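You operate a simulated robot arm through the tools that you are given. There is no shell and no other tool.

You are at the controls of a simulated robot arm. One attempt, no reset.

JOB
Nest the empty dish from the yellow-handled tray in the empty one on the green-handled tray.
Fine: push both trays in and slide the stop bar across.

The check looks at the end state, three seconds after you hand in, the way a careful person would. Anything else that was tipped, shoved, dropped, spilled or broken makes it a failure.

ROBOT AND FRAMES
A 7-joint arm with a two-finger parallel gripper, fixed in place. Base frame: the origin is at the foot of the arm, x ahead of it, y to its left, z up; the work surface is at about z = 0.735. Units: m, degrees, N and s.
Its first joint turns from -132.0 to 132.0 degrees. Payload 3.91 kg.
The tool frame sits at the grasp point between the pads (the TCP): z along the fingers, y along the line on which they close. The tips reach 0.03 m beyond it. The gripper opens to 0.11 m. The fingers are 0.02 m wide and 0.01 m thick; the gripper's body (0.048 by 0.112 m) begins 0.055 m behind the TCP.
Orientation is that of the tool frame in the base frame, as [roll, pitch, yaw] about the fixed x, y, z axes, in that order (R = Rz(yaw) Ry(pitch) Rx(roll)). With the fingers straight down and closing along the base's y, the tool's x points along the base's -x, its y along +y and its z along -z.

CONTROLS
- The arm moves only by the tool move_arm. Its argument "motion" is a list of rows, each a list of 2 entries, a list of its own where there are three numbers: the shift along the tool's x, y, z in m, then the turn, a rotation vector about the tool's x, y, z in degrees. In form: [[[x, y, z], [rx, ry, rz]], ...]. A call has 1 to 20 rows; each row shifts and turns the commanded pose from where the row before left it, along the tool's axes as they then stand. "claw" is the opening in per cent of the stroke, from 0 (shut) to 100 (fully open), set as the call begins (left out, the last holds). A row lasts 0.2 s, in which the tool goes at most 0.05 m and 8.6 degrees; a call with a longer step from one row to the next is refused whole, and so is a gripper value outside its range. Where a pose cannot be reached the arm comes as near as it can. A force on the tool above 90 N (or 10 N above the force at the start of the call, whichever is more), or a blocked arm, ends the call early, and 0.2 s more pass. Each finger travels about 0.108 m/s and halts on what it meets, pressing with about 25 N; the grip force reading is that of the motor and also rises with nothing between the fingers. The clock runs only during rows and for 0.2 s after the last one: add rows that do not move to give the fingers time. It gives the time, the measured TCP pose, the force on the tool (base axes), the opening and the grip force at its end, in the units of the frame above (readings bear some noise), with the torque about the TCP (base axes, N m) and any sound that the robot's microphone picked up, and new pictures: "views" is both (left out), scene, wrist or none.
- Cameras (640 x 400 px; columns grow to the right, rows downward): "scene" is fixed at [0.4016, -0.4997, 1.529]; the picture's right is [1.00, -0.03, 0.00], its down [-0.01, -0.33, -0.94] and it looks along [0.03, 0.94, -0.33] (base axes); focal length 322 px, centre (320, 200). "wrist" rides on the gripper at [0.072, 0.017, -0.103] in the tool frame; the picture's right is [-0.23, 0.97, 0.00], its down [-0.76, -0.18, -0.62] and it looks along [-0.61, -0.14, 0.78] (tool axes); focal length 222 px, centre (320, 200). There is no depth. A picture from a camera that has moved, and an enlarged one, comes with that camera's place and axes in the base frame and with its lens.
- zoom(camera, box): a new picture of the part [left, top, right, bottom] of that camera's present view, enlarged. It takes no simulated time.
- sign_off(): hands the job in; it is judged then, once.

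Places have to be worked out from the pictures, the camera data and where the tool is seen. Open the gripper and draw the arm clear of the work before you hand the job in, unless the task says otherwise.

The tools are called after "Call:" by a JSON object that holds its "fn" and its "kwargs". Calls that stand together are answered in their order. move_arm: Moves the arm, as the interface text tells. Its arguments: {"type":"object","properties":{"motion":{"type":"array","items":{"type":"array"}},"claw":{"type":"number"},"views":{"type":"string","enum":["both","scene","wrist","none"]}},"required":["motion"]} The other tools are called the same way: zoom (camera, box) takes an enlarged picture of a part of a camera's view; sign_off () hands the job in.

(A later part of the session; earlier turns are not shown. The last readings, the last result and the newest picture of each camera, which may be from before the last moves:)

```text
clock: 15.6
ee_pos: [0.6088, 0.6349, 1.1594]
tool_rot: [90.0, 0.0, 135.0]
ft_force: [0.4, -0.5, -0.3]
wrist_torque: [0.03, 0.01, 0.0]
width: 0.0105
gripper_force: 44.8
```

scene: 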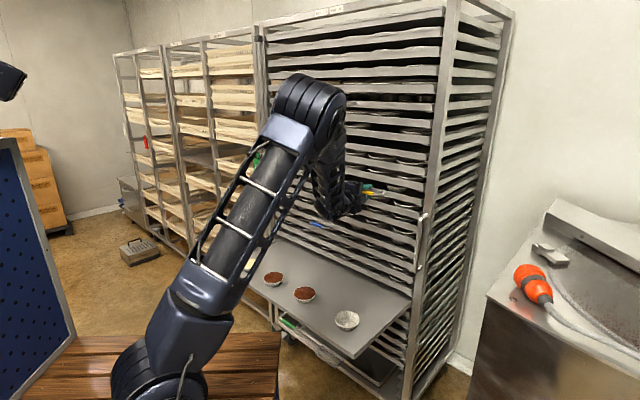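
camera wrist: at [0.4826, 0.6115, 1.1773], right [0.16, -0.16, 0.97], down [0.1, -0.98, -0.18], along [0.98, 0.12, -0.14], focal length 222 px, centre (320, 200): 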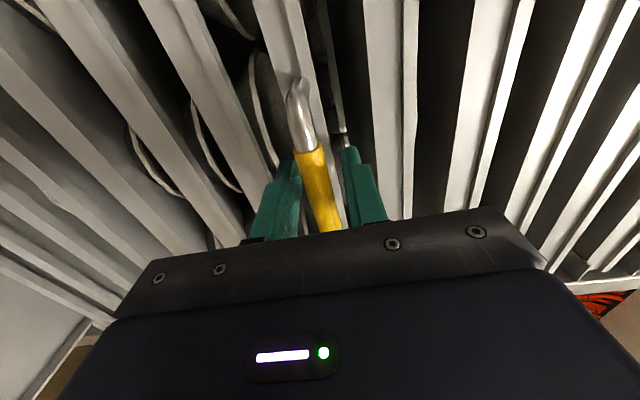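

Gripped on a ~10 mm bar. I pull gently 0.05 m and watch forces.

Call:
{"fn": "move_arm", "kwargs": {"motion": [[[0, 0, -0.01], [0, 0, 0]], [[0, 0, -0.02], [0, 0, 0]], [[0, 0, -0.02], [0, 0, 0]]]}}

Call:
{"fn": "zoom", "kwargs": {"camera": "scene", "box": [300, 150, 420, 225]}}

```text
clock: 16.4
ee_pos: [0.5744, 0.5988, 1.1592]
tool_rot: [89.9, 0.1, 135.2]
ft_force: [-13.8, 15.3, 13.0]
wrist_torque: [0.02, 0.04, 0.93]
width: 0.0109
gripper_force: 45.0
camera wrist: at [0.448, 0.5762, 1.177], right [0.16, -0.16, 0.97], down [0.1, -0.98, -0.18], along [0.98, 0.13, -0.14], focal length 222 px, centre (320, 200)
```

scene: 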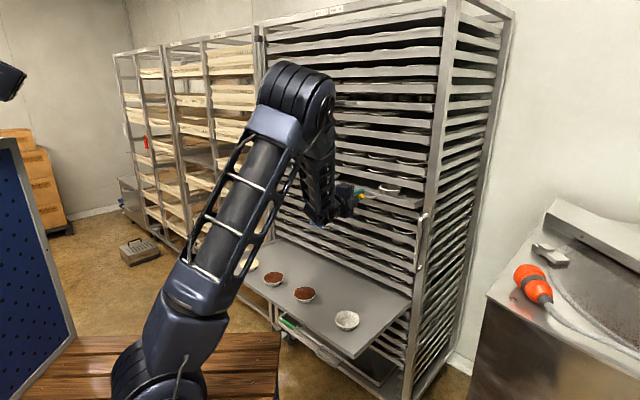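
wrist: 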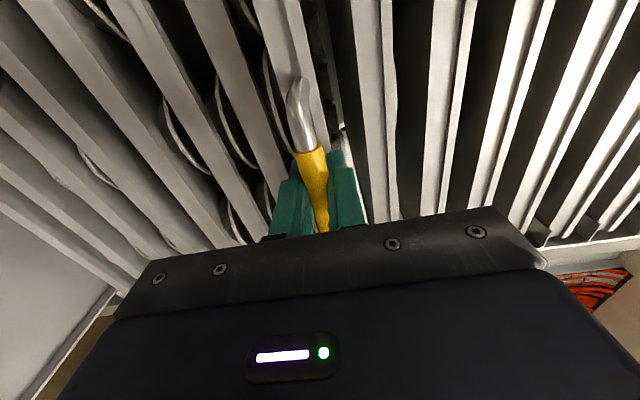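

```text
5.33 times, centred on (360, 188) of scene
camera zoom: at [0.4016, -0.4997, 1.529], right [1.0, -0.03, 0.0], down [-0.01, -0.33, -0.94], along [0.03, 0.94, -0.33], focal length 1717 px, centre (107, 267)
```

zoom: 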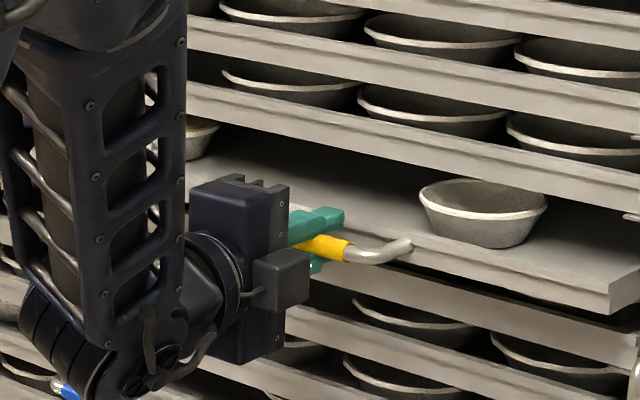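

The tray slides out; a side force of about 20 N says the rails run slightly differently from my pull direction. I ease sideways a little and continue pulling.

Call:
{"fn": "move_arm", "kwargs": {"motion": [[[0.003, 0.001, 0], [0, 0, 0]], [[0.0005, 0.0, -0.02], [0, 0, 0]], [[0.0005, 0, -0.02], [0, 0, 0]]], "views": "none"}}

```text
clock: 17.2
ee_pos: [0.5474, 0.5718, 1.1605]
tool_rot: [89.9, 0.0, 134.9]
ft_force: [3.3, -4.6, 12.1]
wrist_torque: [-0.04, -0.02, -0.78]
width: 0.0109
gripper_force: 45.3
```

Side force is nearly gone. I continue pulling straight out.

Call:
{"fn": "move_arm", "kwargs": {"motion": [[[-0.0005, 0.002, -0.02], [0, 0, 0]], [[0, 0, -0.025], [0, 0, 0]], [[0, 0, -0.025], [0, 0, 0]], [[0, 0, -0.025], [0, 0, 0]]]}}

Call:
{"fn": "zoom", "kwargs": {"camera": "scene", "box": [280, 130, 440, 230]}}

```text
clock: 18.2
ee_pos: [0.478, 0.5049, 1.159]
tool_rot: [90.3, 0.0, 134.9]
ft_force: [21.8, -20.7, -34.6]
wrist_torque: [0.05, -0.14, -0.11]
width: 0.0107
gripper_force: 45.0
camera wrist: at [0.3535, 0.4825, 1.1779], right [0.16, -0.16, 0.97], down [0.09, -0.98, -0.17], along [0.98, 0.12, -0.15], focal length 222 px, centre (320, 200)
```

scene: 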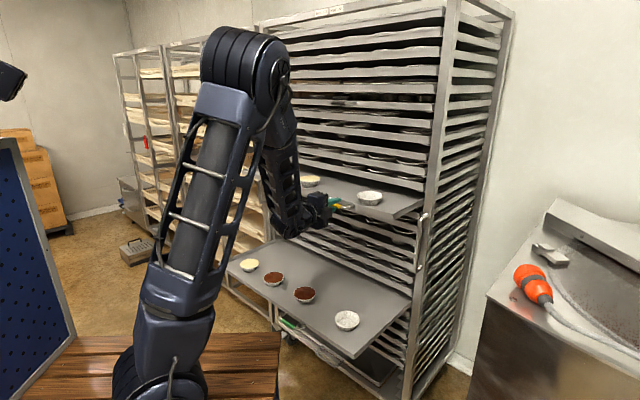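
wrist: 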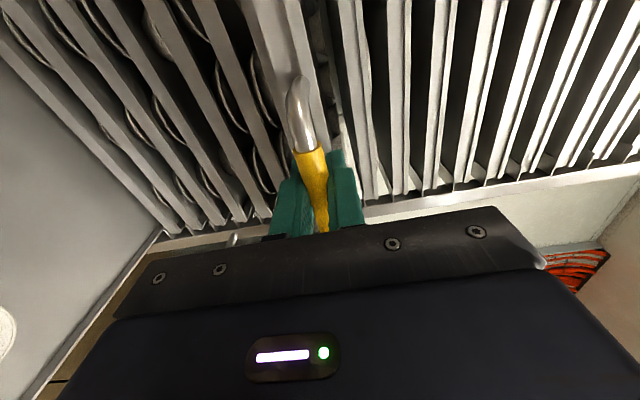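

```text
4.00 times, centred on (360, 180) of scene
camera zoom: at [0.4016, -0.4997, 1.529], right [1.0, -0.03, 0.0], down [-0.01, -0.33, -0.94], along [0.03, 0.94, -0.33], focal length 1288 px, centre (160, 280)
```

zoom: 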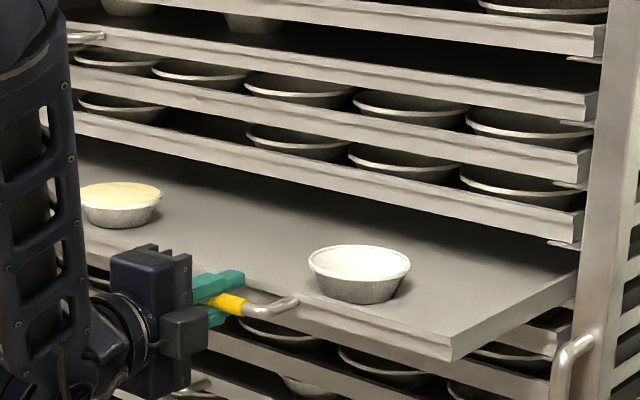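

The dish by the handle on the right looks empty and the left one is filled with cream. I relieve the side and vertical loads a little and zoom on the dishes.

Call:
{"fn": "move_arm", "kwargs": {"motion": [[[-0.003, -0.002, 0], [0, 0, 0]], [[0, 0, 0], [0, 0, 0]]], "views": "none"}}

Call:
{"fn": "zoom", "kwargs": {"camera": "scene", "box": [350, 175, 400, 215]}}

Call:
{"fn": "zoom", "kwargs": {"camera": "scene", "box": [290, 165, 340, 205]}}

Call:
{"fn": "zoom", "kwargs": {"camera": "scene", "box": [320, 300, 370, 340]}}

```text
clock: 18.8
ee_pos: [0.4792, 0.5039, 1.1603]
tool_rot: [90.1, 0.0, 135.2]
ft_force: [6.2, -5.7, -29.3]
wrist_torque: [0.08, -0.09, -0.18]
width: 0.0106
gripper_force: 44.9
```

```text
10.00 times, centred on (375, 195) of scene
camera zoom: at [0.4016, -0.4997, 1.529], right [1.0, -0.03, 0.0], down [-0.01, -0.33, -0.94], along [0.03, 0.94, -0.33], focal length 3220 px, centre (-230, 250)
```

zoom: 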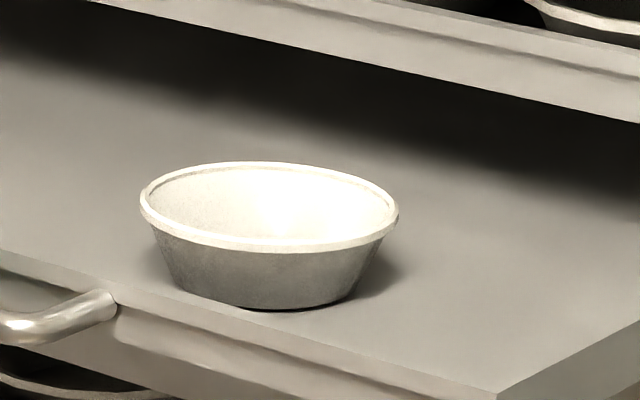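

```text
10.00 times, centred on (315, 185) of scene
camera zoom: at [0.4016, -0.4997, 1.529], right [1.0, -0.03, 0.0], down [-0.01, -0.33, -0.94], along [0.03, 0.94, -0.33], focal length 3220 px, centre (370, 350)
```

zoom: 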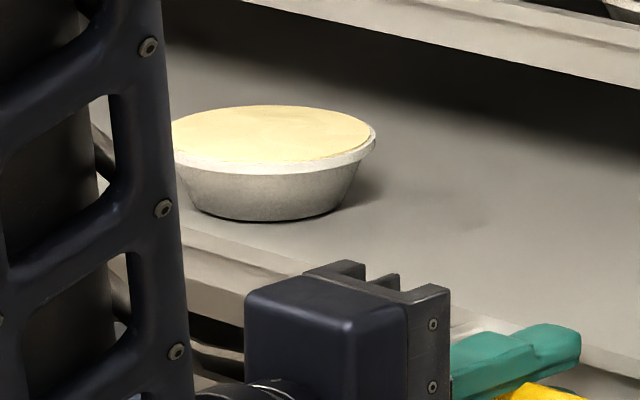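

```text
10.00 times, centred on (345, 320) of scene
camera zoom: at [0.4016, -0.4997, 1.529], right [1.0, -0.03, 0.0], down [-0.01, -0.33, -0.94], along [0.03, 0.94, -0.33], focal length 3220 px, centre (70, -1000)
```

zoom: 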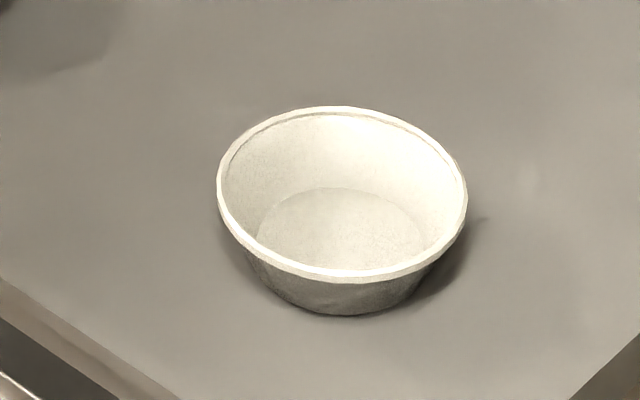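

The right-hand yellow dish is clearly empty. Its centre I judge near (0.604, 0.532), rim ≈1.18; it is far enough out now, and pulling less keeps the yellow tray clear of the green dish at about (0.525, 0.421). I lower the handle slightly to unload it before releasing.

Call:
{"fn": "move_arm", "kwargs": {"motion": [[[-0.001, -0.002, 0], [0, 0, 0]], [[0, -0.002, 0], [0, 0, 0]], [[0, 0, 0], [0, 0, 0]]], "views": "none"}}

```text
clock: 19.6
ee_pos: [0.4772, 0.5037, 1.1596]
tool_rot: [89.6, 0.0, 135.1]
ft_force: [-6.6, 12.3, 29.9]
wrist_torque: [-0.04, 0.06, 1.16]
width: 0.0104
gripper_force: 45.2
```

The load simply flipped sign, so the tray is firmly held by its rails. I go to the neutral point and open the fingers.

Call:
{"fn": "move_arm", "kwargs": {"motion": [[[0.0005, 0.002, 0], [0, 0, 0]], [[0, 0, 0], [0, 0, 0]]], "views": "none"}}

Call:
{"fn": "move_arm", "kwargs": {"motion": [[[0, 0, 0], [0, 0, 0]], [[0, 0, 0], [0, 0, 0]]], "claw": 50}}

```text
clock: 20.2
ee_pos: [0.4768, 0.5032, 1.1586]
tool_rot: [89.9, 0.0, 135.1]
ft_force: [-13.5, 16.9, 30.9]
wrist_torque: [-0.07, 0.07, 0.84]
width: 0.0109
gripper_force: 45.0
```

```text
clock: 20.8
ee_pos: [0.4802, 0.5021, 1.1574]
tool_rot: [90.0, 0.0, 135.0]
ft_force: [-0.2, 0.4, 0.2]
wrist_torque: [0.02, -0.01, -0.02]
width: 0.0548
gripper_force: 0.0
camera wrist: at [0.3542, 0.48, 1.1756], right [0.16, -0.16, 0.97], down [0.1, -0.98, -0.18], along [0.98, 0.12, -0.14], focal length 222 px, centre (320, 200)
```

scene: 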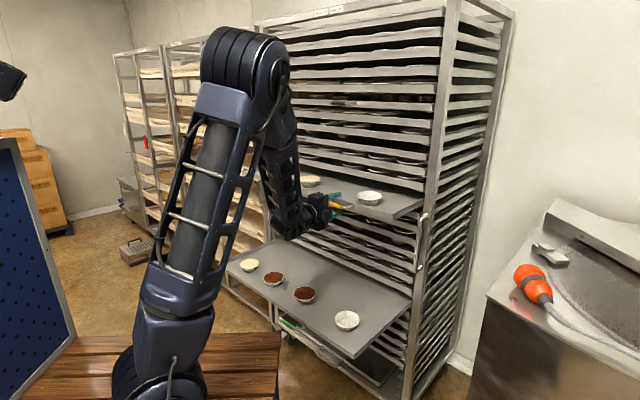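
wrist: 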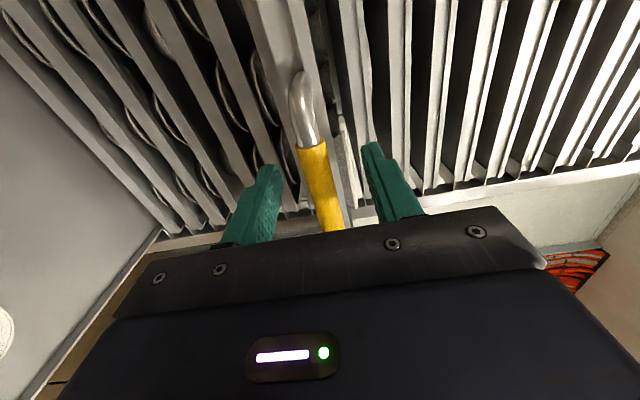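

Released and the tray stays put. I back straight off the handle and rise clear.

Call:
{"fn": "move_arm", "kwargs": {"motion": [[[0, 0, -0.03], [0, 0, 0]], [[0, 0, -0.045], [0, 0, 0]], [[0, 0, -0.045], [0, 0, 0]], [[0, 0.048, 0], [0, 0, 0]], [[0, 0.048, 0], [0, 0, 0]], [[0, 0.048, 0], [0, 0, 0]], [[0, 0.048, 0], [0, 0, 0]], [[0, 0.048, 0], [0, 0, 0]]], "views": "scene"}}

Call:
{"fn": "move_arm", "kwargs": {"motion": [[[0, 0, 0], [4.619, 4.619, -4.619]], [[0, 0, 0], [4.619, 4.619, -4.619]], [[0, 0, 0], [4.619, 4.619, -4.619]], [[0, 0, 0], [4.619, 4.619, -4.619]], [[0, 0, 0], [4.619, 4.619, -4.619]], [[0, 0, 0], [4.619, 4.619, -4.619]], [[0, 0, 0], [4.619, 4.619, -4.619]], [[0, 0, 0], [4.619, 4.619, -4.619]], [[0, 0, 0], [4.619, 4.619, -4.619]], [[0, 0, 0], [4.619, 4.619, -4.619]], [[0, 0, 0], [4.619, 4.619, -4.619]], [[0, 0, 0], [4.619, 4.619, -4.619]], [[0, 0, 0], [4.619, 4.619, -4.619]], [[0, 0, 0], [4.619, 4.619, -4.619]], [[0, 0, 0], [4.619, 4.619, -4.619]]], "claw": 100}}

```text
clock: 22.6
ee_pos: [0.3917, 0.4181, 1.4007]
tool_rot: [90.1, 0.0, 134.9]
ft_force: [-0.1, 0.7, -0.4]
wrist_torque: [-0.03, -0.03, -0.02]
width: 0.0548
gripper_force: 0.1
```

scene: 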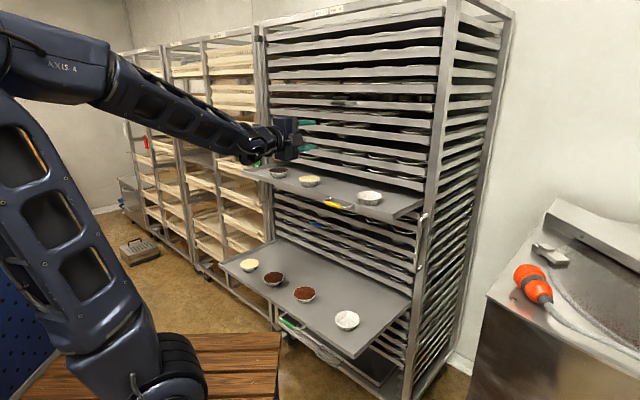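

```text
clock: 25.8
ee_pos: [0.3964, 0.4185, 1.3984]
tool_rot: [-179.9, -0.1, -134.9]
ft_force: [0.3, 0.0, 0.1]
wrist_torque: [0.04, -0.03, 0.01]
width: 0.11
gripper_force: 0.0
camera wrist: at [0.3307, 0.3782, 1.5025], right [-0.53, 0.85, 0.0], down [0.66, 0.42, 0.62], along [0.53, 0.33, -0.78], focal length 222 px, centre (320, 200)
```

scene: 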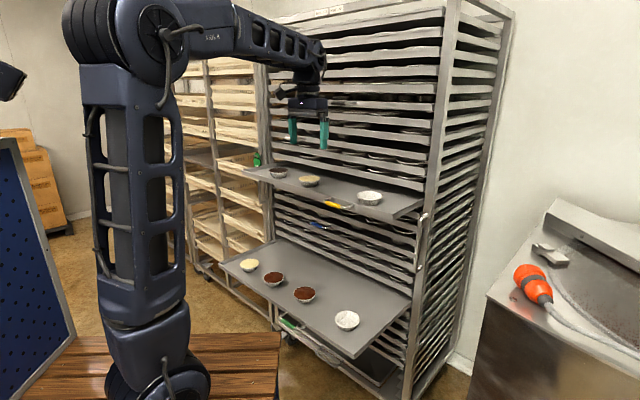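
wrist: 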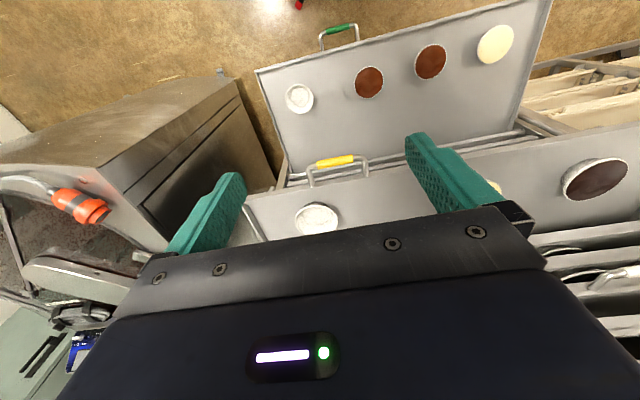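

Call:
{"fn": "zoom", "kwargs": {"camera": "wrist", "box": [260, 130, 400, 240]}}

Call:
{"fn": "zoom", "kwargs": {"camera": "wrist", "box": [250, 50, 370, 140]}}

Call:
{"fn": "zoom", "kwargs": {"camera": "scene", "box": [330, 165, 430, 230]}}

```text
3.64 times, centred on (330, 185) of wrist
camera zoom: at [0.3307, 0.3782, 1.5025], right [-0.53, 0.85, 0.0], down [0.66, 0.42, 0.62], along [0.53, 0.33, -0.78], focal length 808 px, centre (284, 254)
```

zoom: 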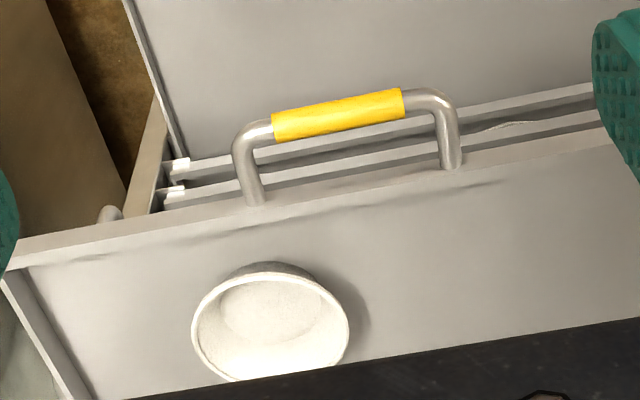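

```text
4.44 times, centred on (310, 95) of wrist
camera zoom: at [0.3307, 0.3782, 1.5025], right [-0.53, 0.85, 0.0], down [0.66, 0.42, 0.62], along [0.53, 0.33, -0.78], focal length 987 px, centre (364, 667)
```

zoom: 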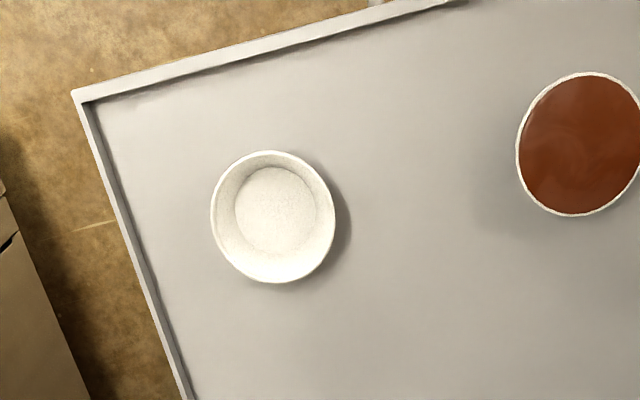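

```text
6.15 times, centred on (380, 198) of scene
camera zoom: at [0.4016, -0.4997, 1.529], right [1.0, -0.03, 0.0], down [-0.01, -0.33, -0.94], along [0.03, 0.94, -0.33], focal length 1981 px, centre (-49, 215)
```

zoom: 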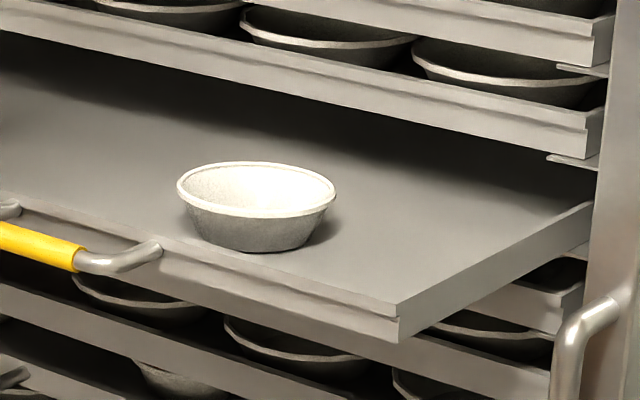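

The dish on the yellow tray is empty for certain; triangulated centre (0.6056, 0.5407), rim ≈1.17. I move over it, staying about 0.1 m above.

Call:
{"fn": "move_arm", "kwargs": {"motion": [[[-0.039, -0.0102, 0.0165], [0, 0, 0]], [[-0.039, -0.0102, 0.0165], [0, 0, 0]], [[-0.039, -0.0102, 0.0165], [0, 0, 0]], [[-0.039, -0.0102, 0.0165], [0, 0, 0]], [[-0.039, -0.0102, 0.0165], [0, 0, 0]], [[-0.039, -0.0102, 0.0165], [0, 0, 0]]]}}

Call:
{"fn": "zoom", "kwargs": {"camera": "wrist", "box": [200, 60, 480, 235]}}

Call:
{"fn": "zoom", "kwargs": {"camera": "scene", "box": [310, 120, 430, 220]}}

```text
clock: 27.2
ee_pos: [0.6042, 0.539, 1.3043]
tool_rot: [-180.0, 0.1, -134.9]
ft_force: [-0.1, -0.4, 1.5]
wrist_torque: [-0.01, -0.05, -0.02]
width: 0.1101
gripper_force: 0.1
camera wrist: at [0.5406, 0.4987, 1.4088], right [-0.53, 0.85, 0.0], down [0.66, 0.41, 0.62], along [0.53, 0.33, -0.78], focal length 222 px, centre (320, 200)
```

scene: 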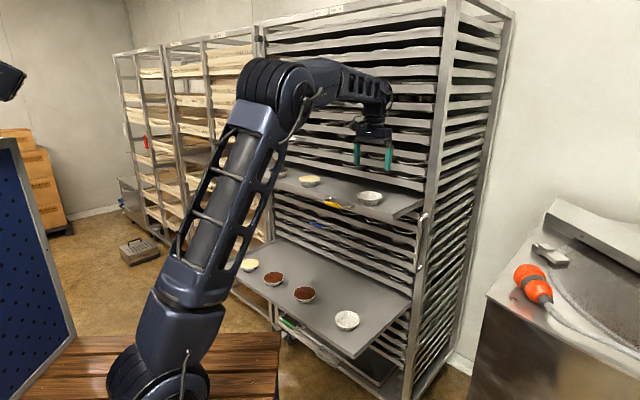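
wrist: 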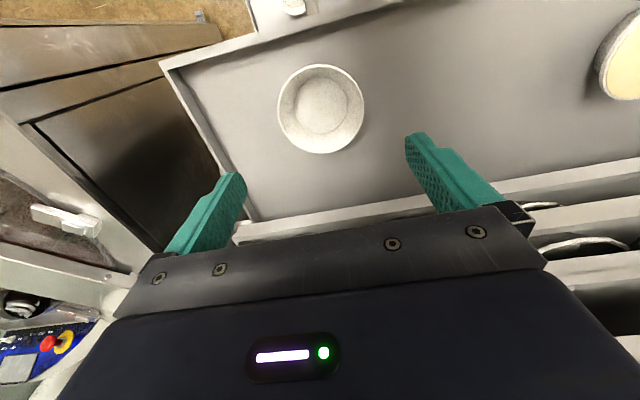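

```text
2.29 times, centred on (340, 148) of wrist
camera zoom: at [0.5406, 0.4987, 1.4088], right [-0.53, 0.85, 0.0], down [0.66, 0.41, 0.62], along [0.53, 0.33, -0.78], focal length 508 px, centre (274, 320)
```

zoom: 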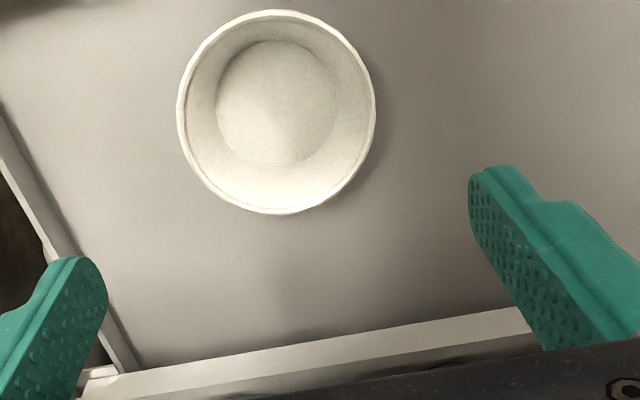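

```text
4.00 times, centred on (370, 170) of scene
camera zoom: at [0.4016, -0.4997, 1.529], right [1.0, -0.03, 0.0], down [-0.01, -0.33, -0.94], along [0.03, 0.94, -0.33], focal length 1288 px, centre (120, 320)
```

zoom: 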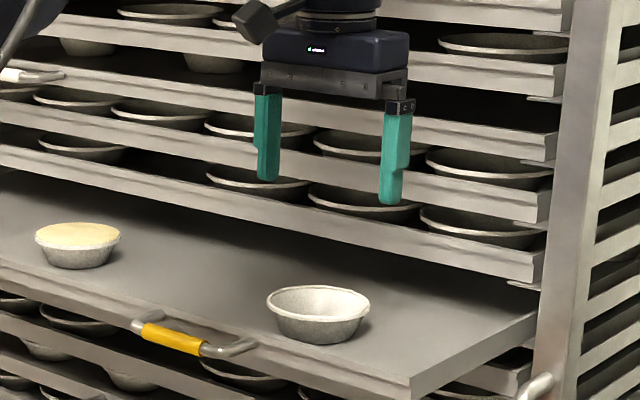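

The dish sits almost under the TCP (offset about +3 mm in tool y). I descend to just above the rim and check from the scene view.

Call:
{"fn": "move_arm", "kwargs": {"motion": [[[0.001, 0.002, 0.03], [0, 0, 0]], [[0, 0, 0.03], [0, 0, 0]], [[0, 0, 0.026], [0, 0, 0]]]}}

Call:
{"fn": "zoom", "kwargs": {"camera": "scene", "box": [340, 160, 400, 215]}}

Call:
{"fn": "zoom", "kwargs": {"camera": "wrist", "box": [200, 60, 480, 235]}}

```text
clock: 28.0
ee_pos: [0.5989, 0.5394, 1.2149]
tool_rot: [-179.8, 0.0, -134.9]
ft_force: [-1.3, -0.4, 0.5]
wrist_torque: [-0.01, -0.04, 0.01]
width: 0.11
gripper_force: 0.1
camera wrist: at [0.5346, 0.5001, 1.3188], right [-0.53, 0.85, 0.0], down [0.66, 0.41, 0.62], along [0.53, 0.33, -0.78], focal length 222 px, centre (320, 200)
```

scene: 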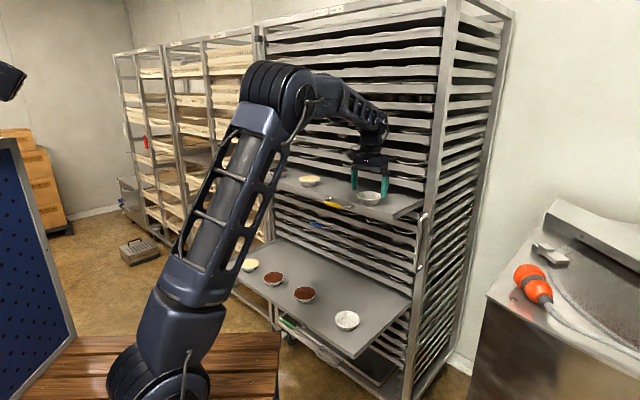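
wrist: 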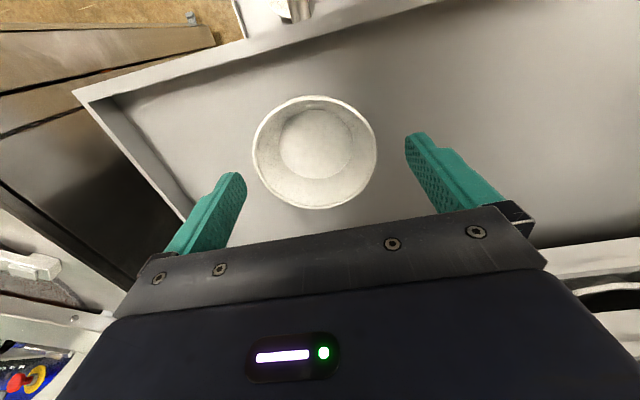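

```text
7.27 times, centred on (370, 188) of scene
camera zoom: at [0.4016, -0.4997, 1.529], right [1.0, -0.03, 0.0], down [-0.01, -0.33, -0.94], along [0.03, 0.94, -0.33], focal length 2342 px, centre (-44, 291)
```

zoom: 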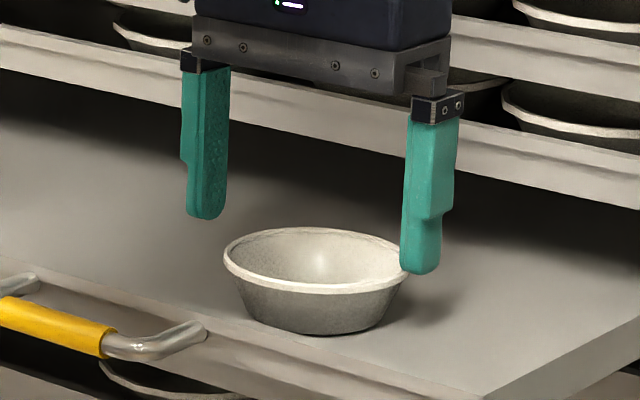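

```text
2.29 times, centred on (340, 148) of wrist
camera zoom: at [0.5346, 0.5001, 1.3188], right [-0.53, 0.85, 0.0], down [0.66, 0.41, 0.62], along [0.53, 0.33, -0.78], focal length 508 px, centre (274, 320)
```

zoom: 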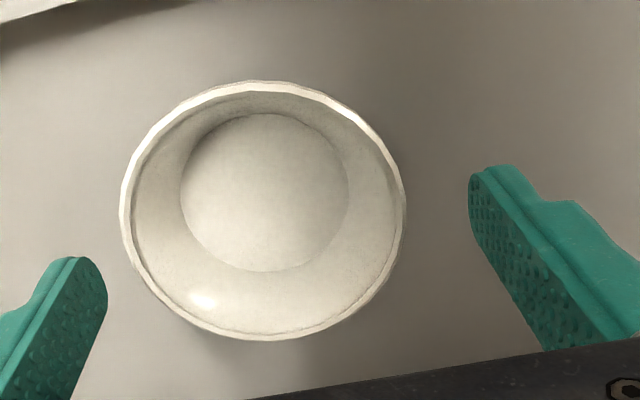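

The dish is centred to within about 3 mm. I shift slightly and descend 22 mm so the tips pass about 8 mm below the rim.

Call:
{"fn": "move_arm", "kwargs": {"motion": [[[0, -0.002, 0.011], [0, 0, 0]], [[0, 0, 0.011], [0, 0, 0]]]}}

Call:
{"fn": "zoom", "kwargs": {"camera": "scene", "box": [340, 160, 400, 215]}}

Call:
{"fn": "zoom", "kwargs": {"camera": "wrist", "box": [200, 60, 480, 235]}}

```text
clock: 28.6
ee_pos: [0.6027, 0.5405, 1.1924]
tool_rot: [-180.0, 0.0, -134.9]
ft_force: [0.6, -0.6, 0.1]
wrist_torque: [0.04, -0.01, 0.0]
width: 0.1097
gripper_force: 0.1
camera wrist: at [0.5375, 0.5001, 1.2966], right [-0.53, 0.85, 0.0], down [0.66, 0.41, 0.62], along [0.53, 0.33, -0.78], focal length 222 px, centre (320, 200)
```

scene: 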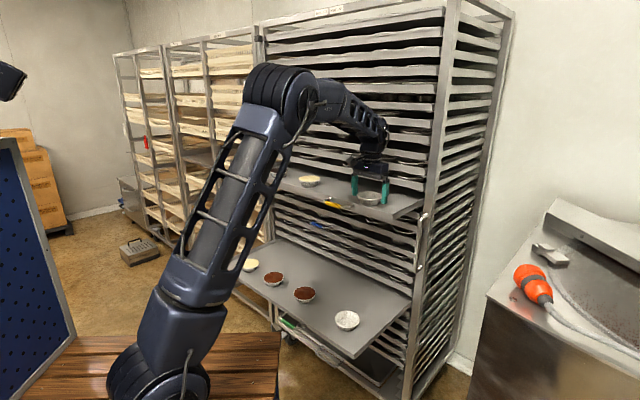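
wrist: 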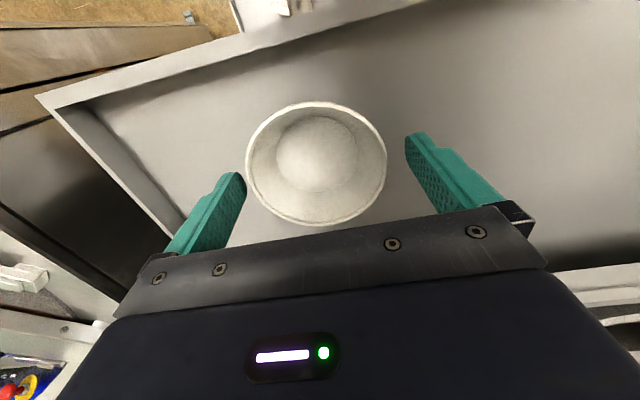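

```text
7.27 times, centred on (370, 188) of scene
camera zoom: at [0.4016, -0.4997, 1.529], right [1.0, -0.03, 0.0], down [-0.01, -0.33, -0.94], along [0.03, 0.94, -0.33], focal length 2342 px, centre (-44, 291)
```

zoom: 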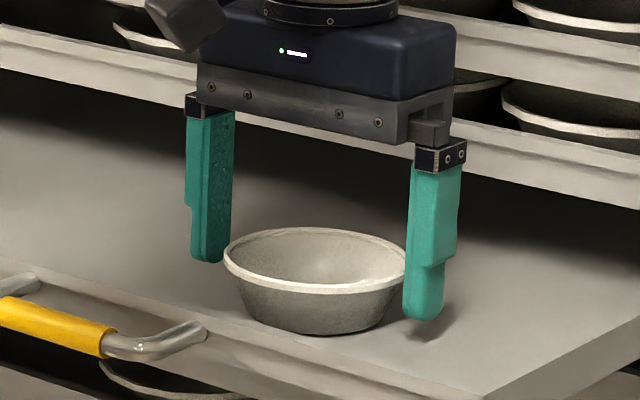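

```text
2.29 times, centred on (340, 148) of wrist
camera zoom: at [0.5375, 0.5001, 1.2966], right [-0.53, 0.85, 0.0], down [0.66, 0.41, 0.62], along [0.53, 0.33, -0.78], focal length 508 px, centre (274, 320)
```

zoom: 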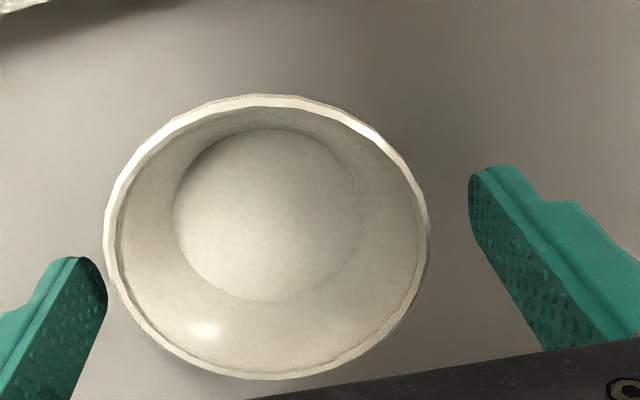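

The tips straddle the rim but the dish is about 5 mm off toward the right finger. I correct and close.

Call:
{"fn": "move_arm", "kwargs": {"motion": [[[0.003, -0.004, 0], [0, 0, 0]], [[0, 0, 0], [0, 0, 0]]], "views": "wrist"}}

Call:
{"fn": "zoom", "kwargs": {"camera": "wrist", "box": [200, 60, 480, 235]}}

```text
clock: 29.2
ee_pos: [0.6022, 0.5343, 1.1915]
tool_rot: [180.0, 0.0, -134.9]
ft_force: [-0.2, -0.7, 0.4]
wrist_torque: [0.0, 0.02, -0.03]
width: 0.1098
gripper_force: 0.1
camera wrist: at [0.5378, 0.4954, 1.2963], right [-0.53, 0.85, 0.0], down [0.66, 0.41, 0.62], along [0.53, 0.33, -0.78], focal length 222 px, centre (320, 200)
```

wrist: 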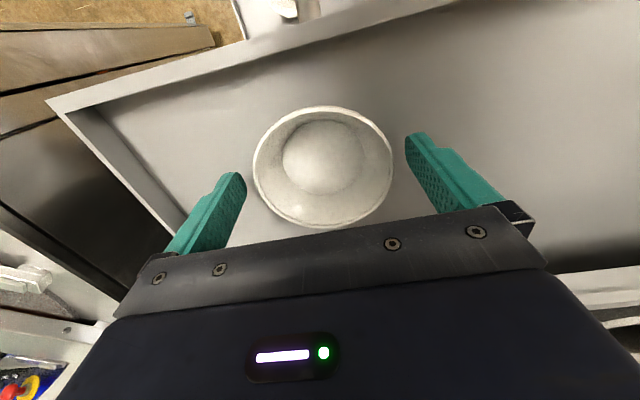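

```text
2.29 times, centred on (340, 148) of wrist
camera zoom: at [0.5378, 0.4954, 1.2963], right [-0.53, 0.85, 0.0], down [0.66, 0.41, 0.62], along [0.53, 0.33, -0.78], focal length 508 px, centre (274, 320)
```

zoom: 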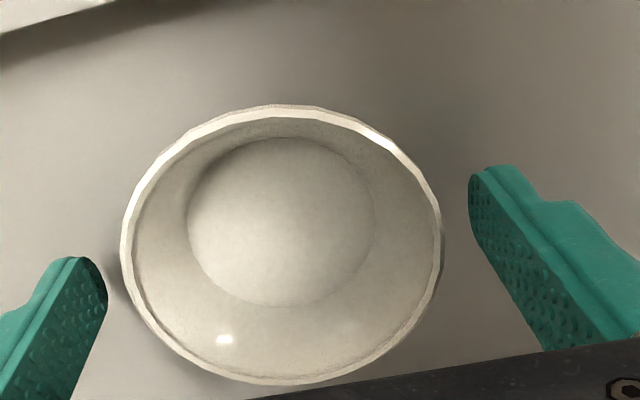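

Now centred within about 3 mm. I close on the rim gently.

Call:
{"fn": "move_arm", "kwargs": {"motion": [[[0, 0.002, 0], [0, 0, 0]], [[0, 0, 0], [0, 0, 0]], [[0, 0, 0], [0, 0, 0]]], "claw": 72}}

Call:
{"fn": "zoom", "kwargs": {"camera": "wrist", "box": [200, 60, 480, 235]}}

Call:
{"fn": "zoom", "kwargs": {"camera": "scene", "box": [340, 160, 400, 215]}}

```text
clock: 30.0
ee_pos: [0.6015, 0.5373, 1.1923]
tool_rot: [180.0, 0.0, -134.9]
ft_force: [-0.3, 0.7, 0.6]
wrist_torque: [0.01, -0.05, 0.0]
width: 0.0866
gripper_force: 25.2
camera wrist: at [0.5377, 0.497, 1.2966], right [-0.53, 0.85, 0.0], down [0.66, 0.41, 0.62], along [0.53, 0.33, -0.78], focal length 222 px, centre (320, 200)
```

scene: 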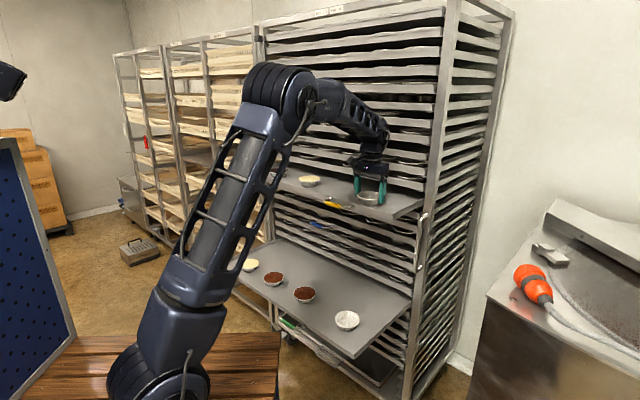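
wrist: 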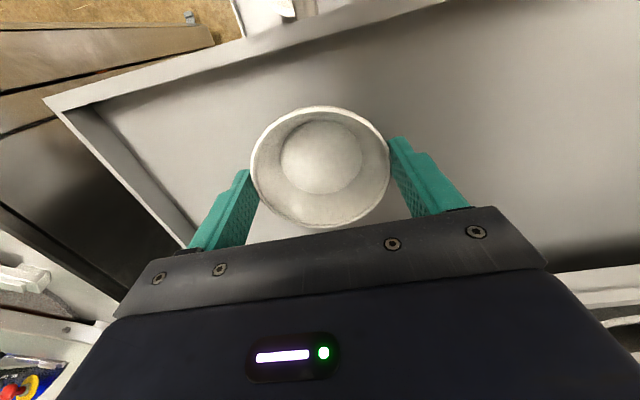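

```text
2.29 times, centred on (340, 148) of wrist
camera zoom: at [0.5377, 0.497, 1.2966], right [-0.53, 0.85, 0.0], down [0.66, 0.41, 0.62], along [0.53, 0.33, -0.78], focal length 508 px, centre (274, 320)
```

zoom: 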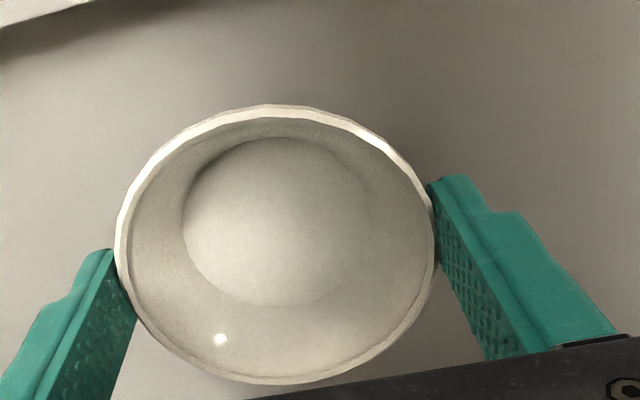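

```text
7.27 times, centred on (370, 188) of scene
camera zoom: at [0.4016, -0.4997, 1.529], right [1.0, -0.03, 0.0], down [-0.01, -0.33, -0.94], along [0.03, 0.94, -0.33], focal length 2342 px, centre (-44, 291)
```

zoom: 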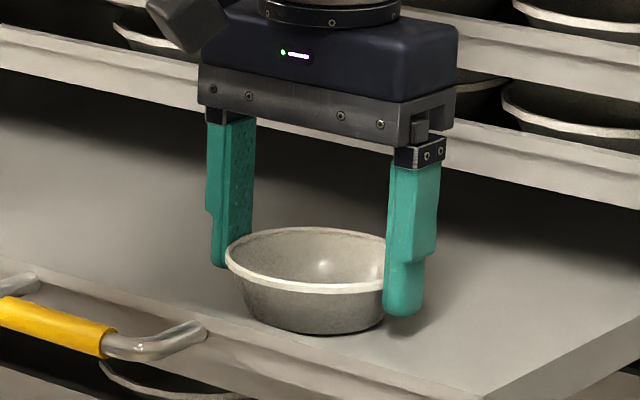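

Held at 87 mm across the rim. I lift slowly 40 mm and check it comes level.

Call:
{"fn": "move_arm", "kwargs": {"motion": [[[0, 0, -0.01], [0, 0, 0]], [[0, 0, -0.015], [0, 0, 0]], [[0, 0, -0.015], [0, 0, 0]]]}}

Call:
{"fn": "zoom", "kwargs": {"camera": "scene", "box": [340, 150, 400, 205]}}

```text
clock: 30.8
ee_pos: [0.6022, 0.535, 1.2302]
tool_rot: [179.9, -0.1, -134.9]
ft_force: [0.3, 0.5, -0.3]
wrist_torque: [-0.01, 0.01, 0.02]
width: 0.079
gripper_force: 0.1
camera wrist: at [0.5385, 0.4958, 1.335], right [-0.53, 0.85, 0.0], down [0.66, 0.41, 0.62], along [0.53, 0.33, -0.78], focal length 222 px, centre (320, 200)
```

scene: 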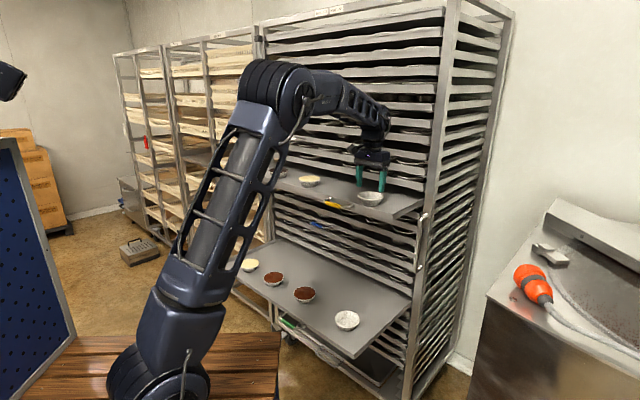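
wrist: 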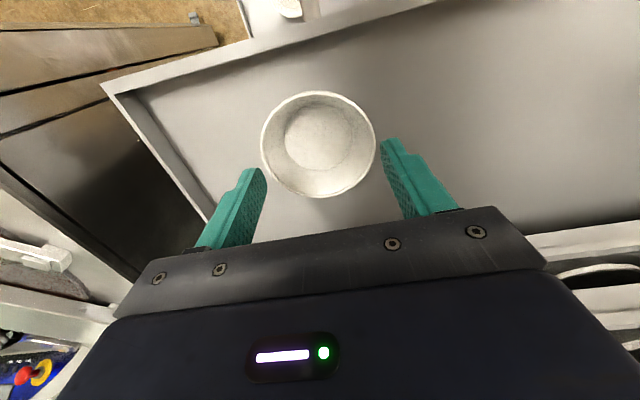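

```text
7.27 times, centred on (370, 178) of scene
camera zoom: at [0.4016, -0.4997, 1.529], right [1.0, -0.03, 0.0], down [-0.01, -0.33, -0.94], along [0.03, 0.94, -0.33], focal length 2342 px, centre (-44, 364)
```

zoom: 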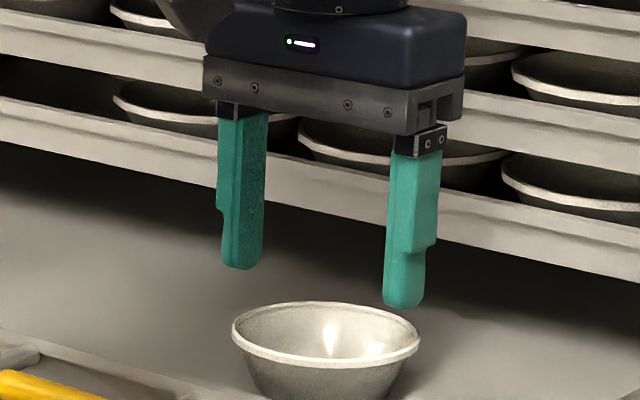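

The rim slipped off near the fingertips; the dish is still standing in place, unmoved. I reopen and regrip deeper, with the rim at mid-pad.

Call:
{"fn": "move_arm", "kwargs": {"motion": [[[0, 0, 0], [0, 0, 0]], [[0, 0, 0], [0, 0, 0]], [[0, 0, 0.02], [0, 0, 0]], [[0, 0, 0.018], [0, 0, 0]]], "claw": 100, "views": "wrist"}}

Call:
{"fn": "zoom", "kwargs": {"camera": "wrist", "box": [200, 60, 480, 235]}}

```text
clock: 31.8
ee_pos: [0.6023, 0.5354, 1.1924]
tool_rot: [179.9, -0.1, -134.9]
ft_force: [-0.4, -0.6, 0.4]
wrist_torque: [0.03, -0.03, 0.0]
width: 0.1099
gripper_force: 0.1
camera wrist: at [0.5377, 0.4952, 1.2969], right [-0.53, 0.85, 0.0], down [0.66, 0.41, 0.62], along [0.53, 0.33, -0.78], focal length 222 px, centre (320, 200)
```

wrist: 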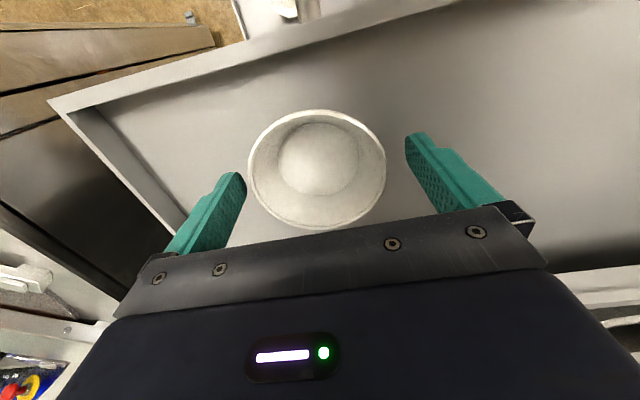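

```text
2.29 times, centred on (340, 148) of wrist
camera zoom: at [0.5377, 0.4952, 1.2969], right [-0.53, 0.85, 0.0], down [0.66, 0.41, 0.62], along [0.53, 0.33, -0.78], focal length 508 px, centre (274, 320)
```

zoom: 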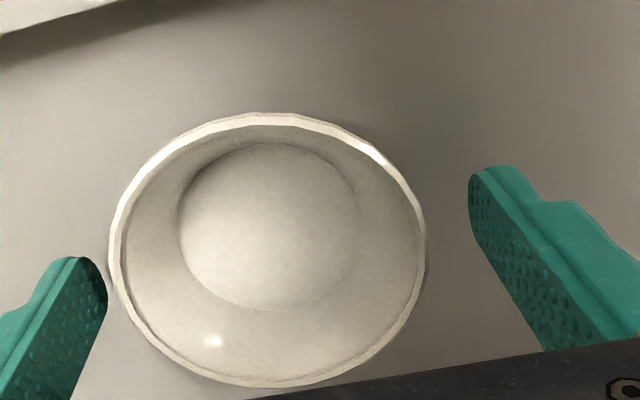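

The dish is about 3–4 mm toward the right finger; I correct and go down another 11 mm.

Call:
{"fn": "move_arm", "kwargs": {"motion": [[[0, -0.003, 0], [0, 0, 0]], [[0, 0, 0.006], [0, 0, 0]], [[0, 0, 0.005], [0, 0, 0]]]}}

Call:
{"fn": "zoom", "kwargs": {"camera": "scene", "box": [340, 160, 400, 215]}}

Call:
{"fn": "zoom", "kwargs": {"camera": "wrist", "box": [200, 60, 480, 235]}}

```text
clock: 32.6
ee_pos: [0.6047, 0.5337, 1.1809]
tool_rot: [-179.9, 0.0, -135.0]
ft_force: [-0.7, -0.3, 0.6]
wrist_torque: [0.0, 0.0, -0.01]
width: 0.1099
gripper_force: 0.0
camera wrist: at [0.5394, 0.4944, 1.2866], right [-0.53, 0.85, 0.0], down [0.66, 0.41, 0.62], along [0.53, 0.33, -0.78], focal length 222 px, centre (320, 200)
```

scene: 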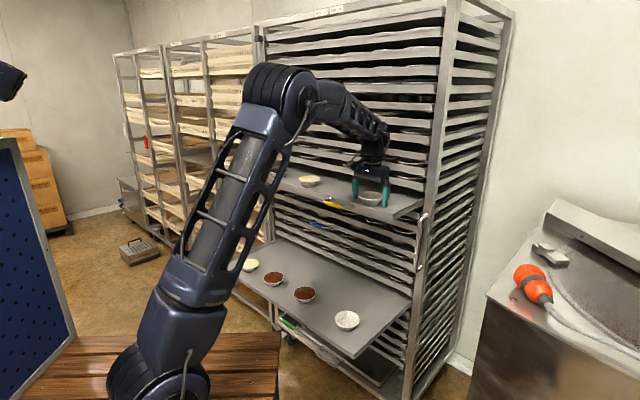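
wrist: 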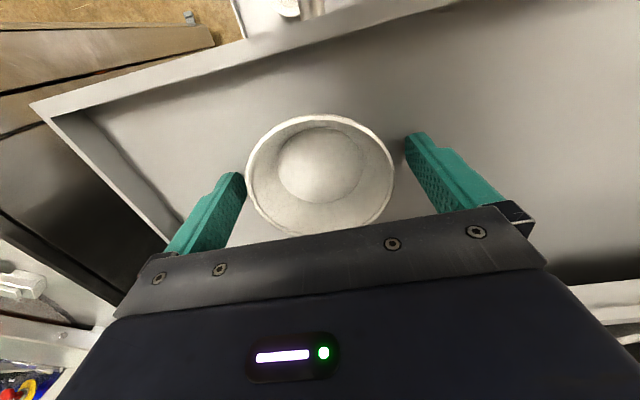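

```text
7.27 times, centred on (370, 188) of scene
camera zoom: at [0.4016, -0.4997, 1.529], right [1.0, -0.03, 0.0], down [-0.01, -0.33, -0.94], along [0.03, 0.94, -0.33], focal length 2342 px, centre (-44, 291)
```

zoom: 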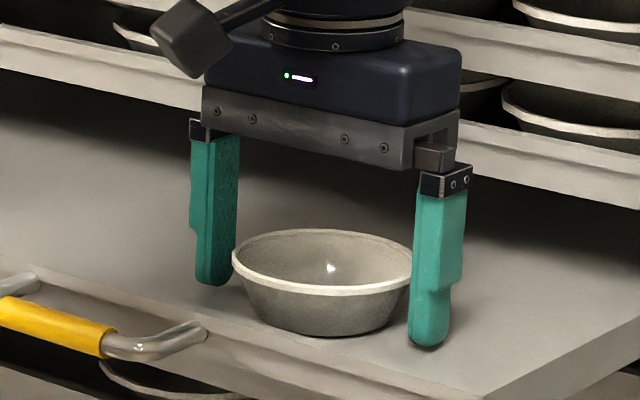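

```text
2.29 times, centred on (340, 148) of wrist
camera zoom: at [0.5394, 0.4944, 1.2866], right [-0.53, 0.85, 0.0], down [0.66, 0.41, 0.62], along [0.53, 0.33, -0.78], focal length 508 px, centre (274, 320)
```

zoom: 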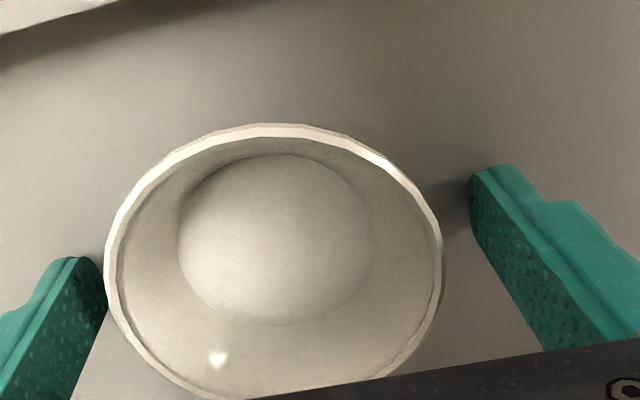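

Tips are near the tray floor without touching. I close firmly.

Call:
{"fn": "move_arm", "kwargs": {"motion": [[[0, 0, 0], [0, 0, 0]], [[0, 0, 0], [0, 0, 0]], [[0, 0, 0], [0, 0, 0]]], "claw": 68, "views": "wrist"}}

Call:
{"fn": "zoom", "kwargs": {"camera": "scene", "box": [340, 160, 400, 215]}}

Call:
{"fn": "zoom", "kwargs": {"camera": "wrist", "box": [200, 60, 480, 235]}}

```text
clock: 33.4
ee_pos: [0.603, 0.5345, 1.1827]
tool_rot: [180.0, -0.1, -134.9]
ft_force: [-0.7, 0.0, 0.7]
wrist_torque: [0.0, 0.02, 0.0]
width: 0.0862
gripper_force: 24.9
camera wrist: at [0.5393, 0.4944, 1.2865], right [-0.53, 0.85, 0.0], down [0.66, 0.41, 0.62], along [0.53, 0.33, -0.78], focal length 222 px, centre (320, 200)
```

wrist: 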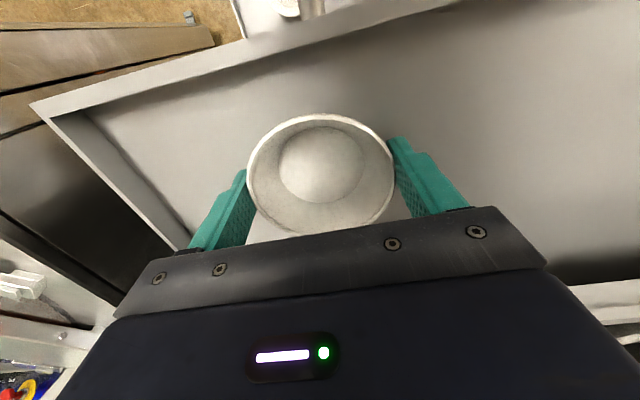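

```text
7.27 times, centred on (370, 188) of scene
camera zoom: at [0.4016, -0.4997, 1.529], right [1.0, -0.03, 0.0], down [-0.01, -0.33, -0.94], along [0.03, 0.94, -0.33], focal length 2342 px, centre (-44, 291)
```

zoom: 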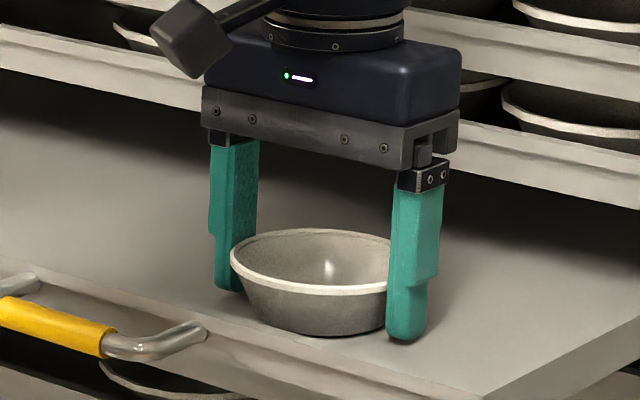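

```text
2.29 times, centred on (340, 148) of wrist
camera zoom: at [0.5393, 0.4944, 1.2865], right [-0.53, 0.85, 0.0], down [0.66, 0.41, 0.62], along [0.53, 0.33, -0.78], focal length 508 px, centre (274, 320)
```

zoom: 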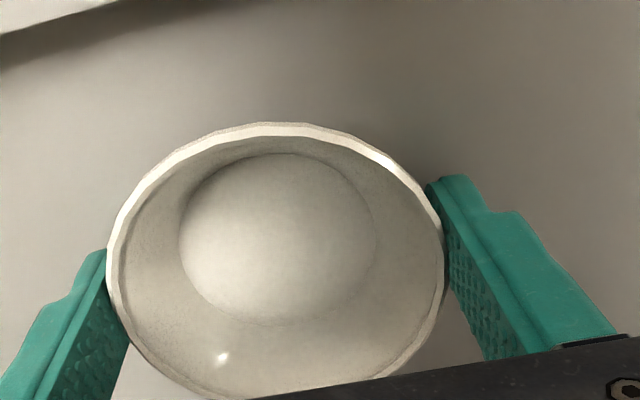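

Gripped at 86 mm with the rim at mid-pad. I lift 10 mm slowly and check that it holds.

Call:
{"fn": "move_arm", "kwargs": {"motion": [[[0, 0, -0.003], [0, 0, 0]], [[0, 0, -0.003], [0, 0, 0]], [[0, 0, -0.004], [0, 0, 0]]], "views": "wrist"}}

Call:
{"fn": "zoom", "kwargs": {"camera": "scene", "box": [340, 160, 400, 215]}}

```text
clock: 34.2
ee_pos: [0.6042, 0.5347, 1.194]
tool_rot: [179.9, -0.1, -134.9]
ft_force: [0.2, -1.5, -0.9]
wrist_torque: [0.0, 0.01, -0.03]
width: 0.0864
gripper_force: 24.9
camera wrist: at [0.5395, 0.4946, 1.2977], right [-0.53, 0.85, 0.0], down [0.66, 0.41, 0.62], along [0.53, 0.33, -0.78], focal length 222 px, centre (320, 200)
```

wrist: 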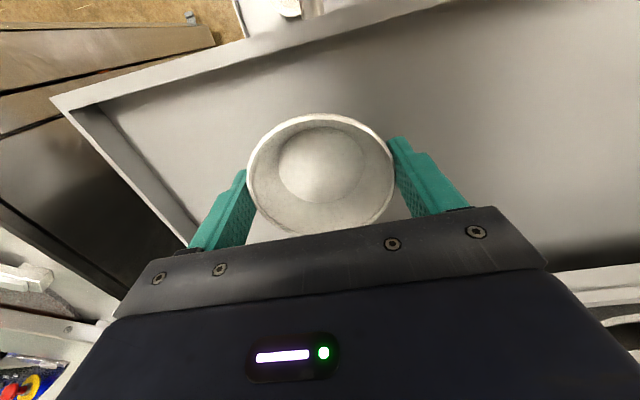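

```text
7.27 times, centred on (370, 188) of scene
camera zoom: at [0.4016, -0.4997, 1.529], right [1.0, -0.03, 0.0], down [-0.01, -0.33, -0.94], along [0.03, 0.94, -0.33], focal length 2342 px, centre (-44, 291)
```

zoom: 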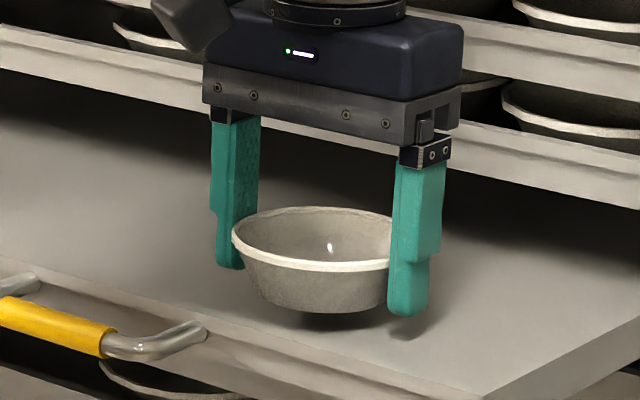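

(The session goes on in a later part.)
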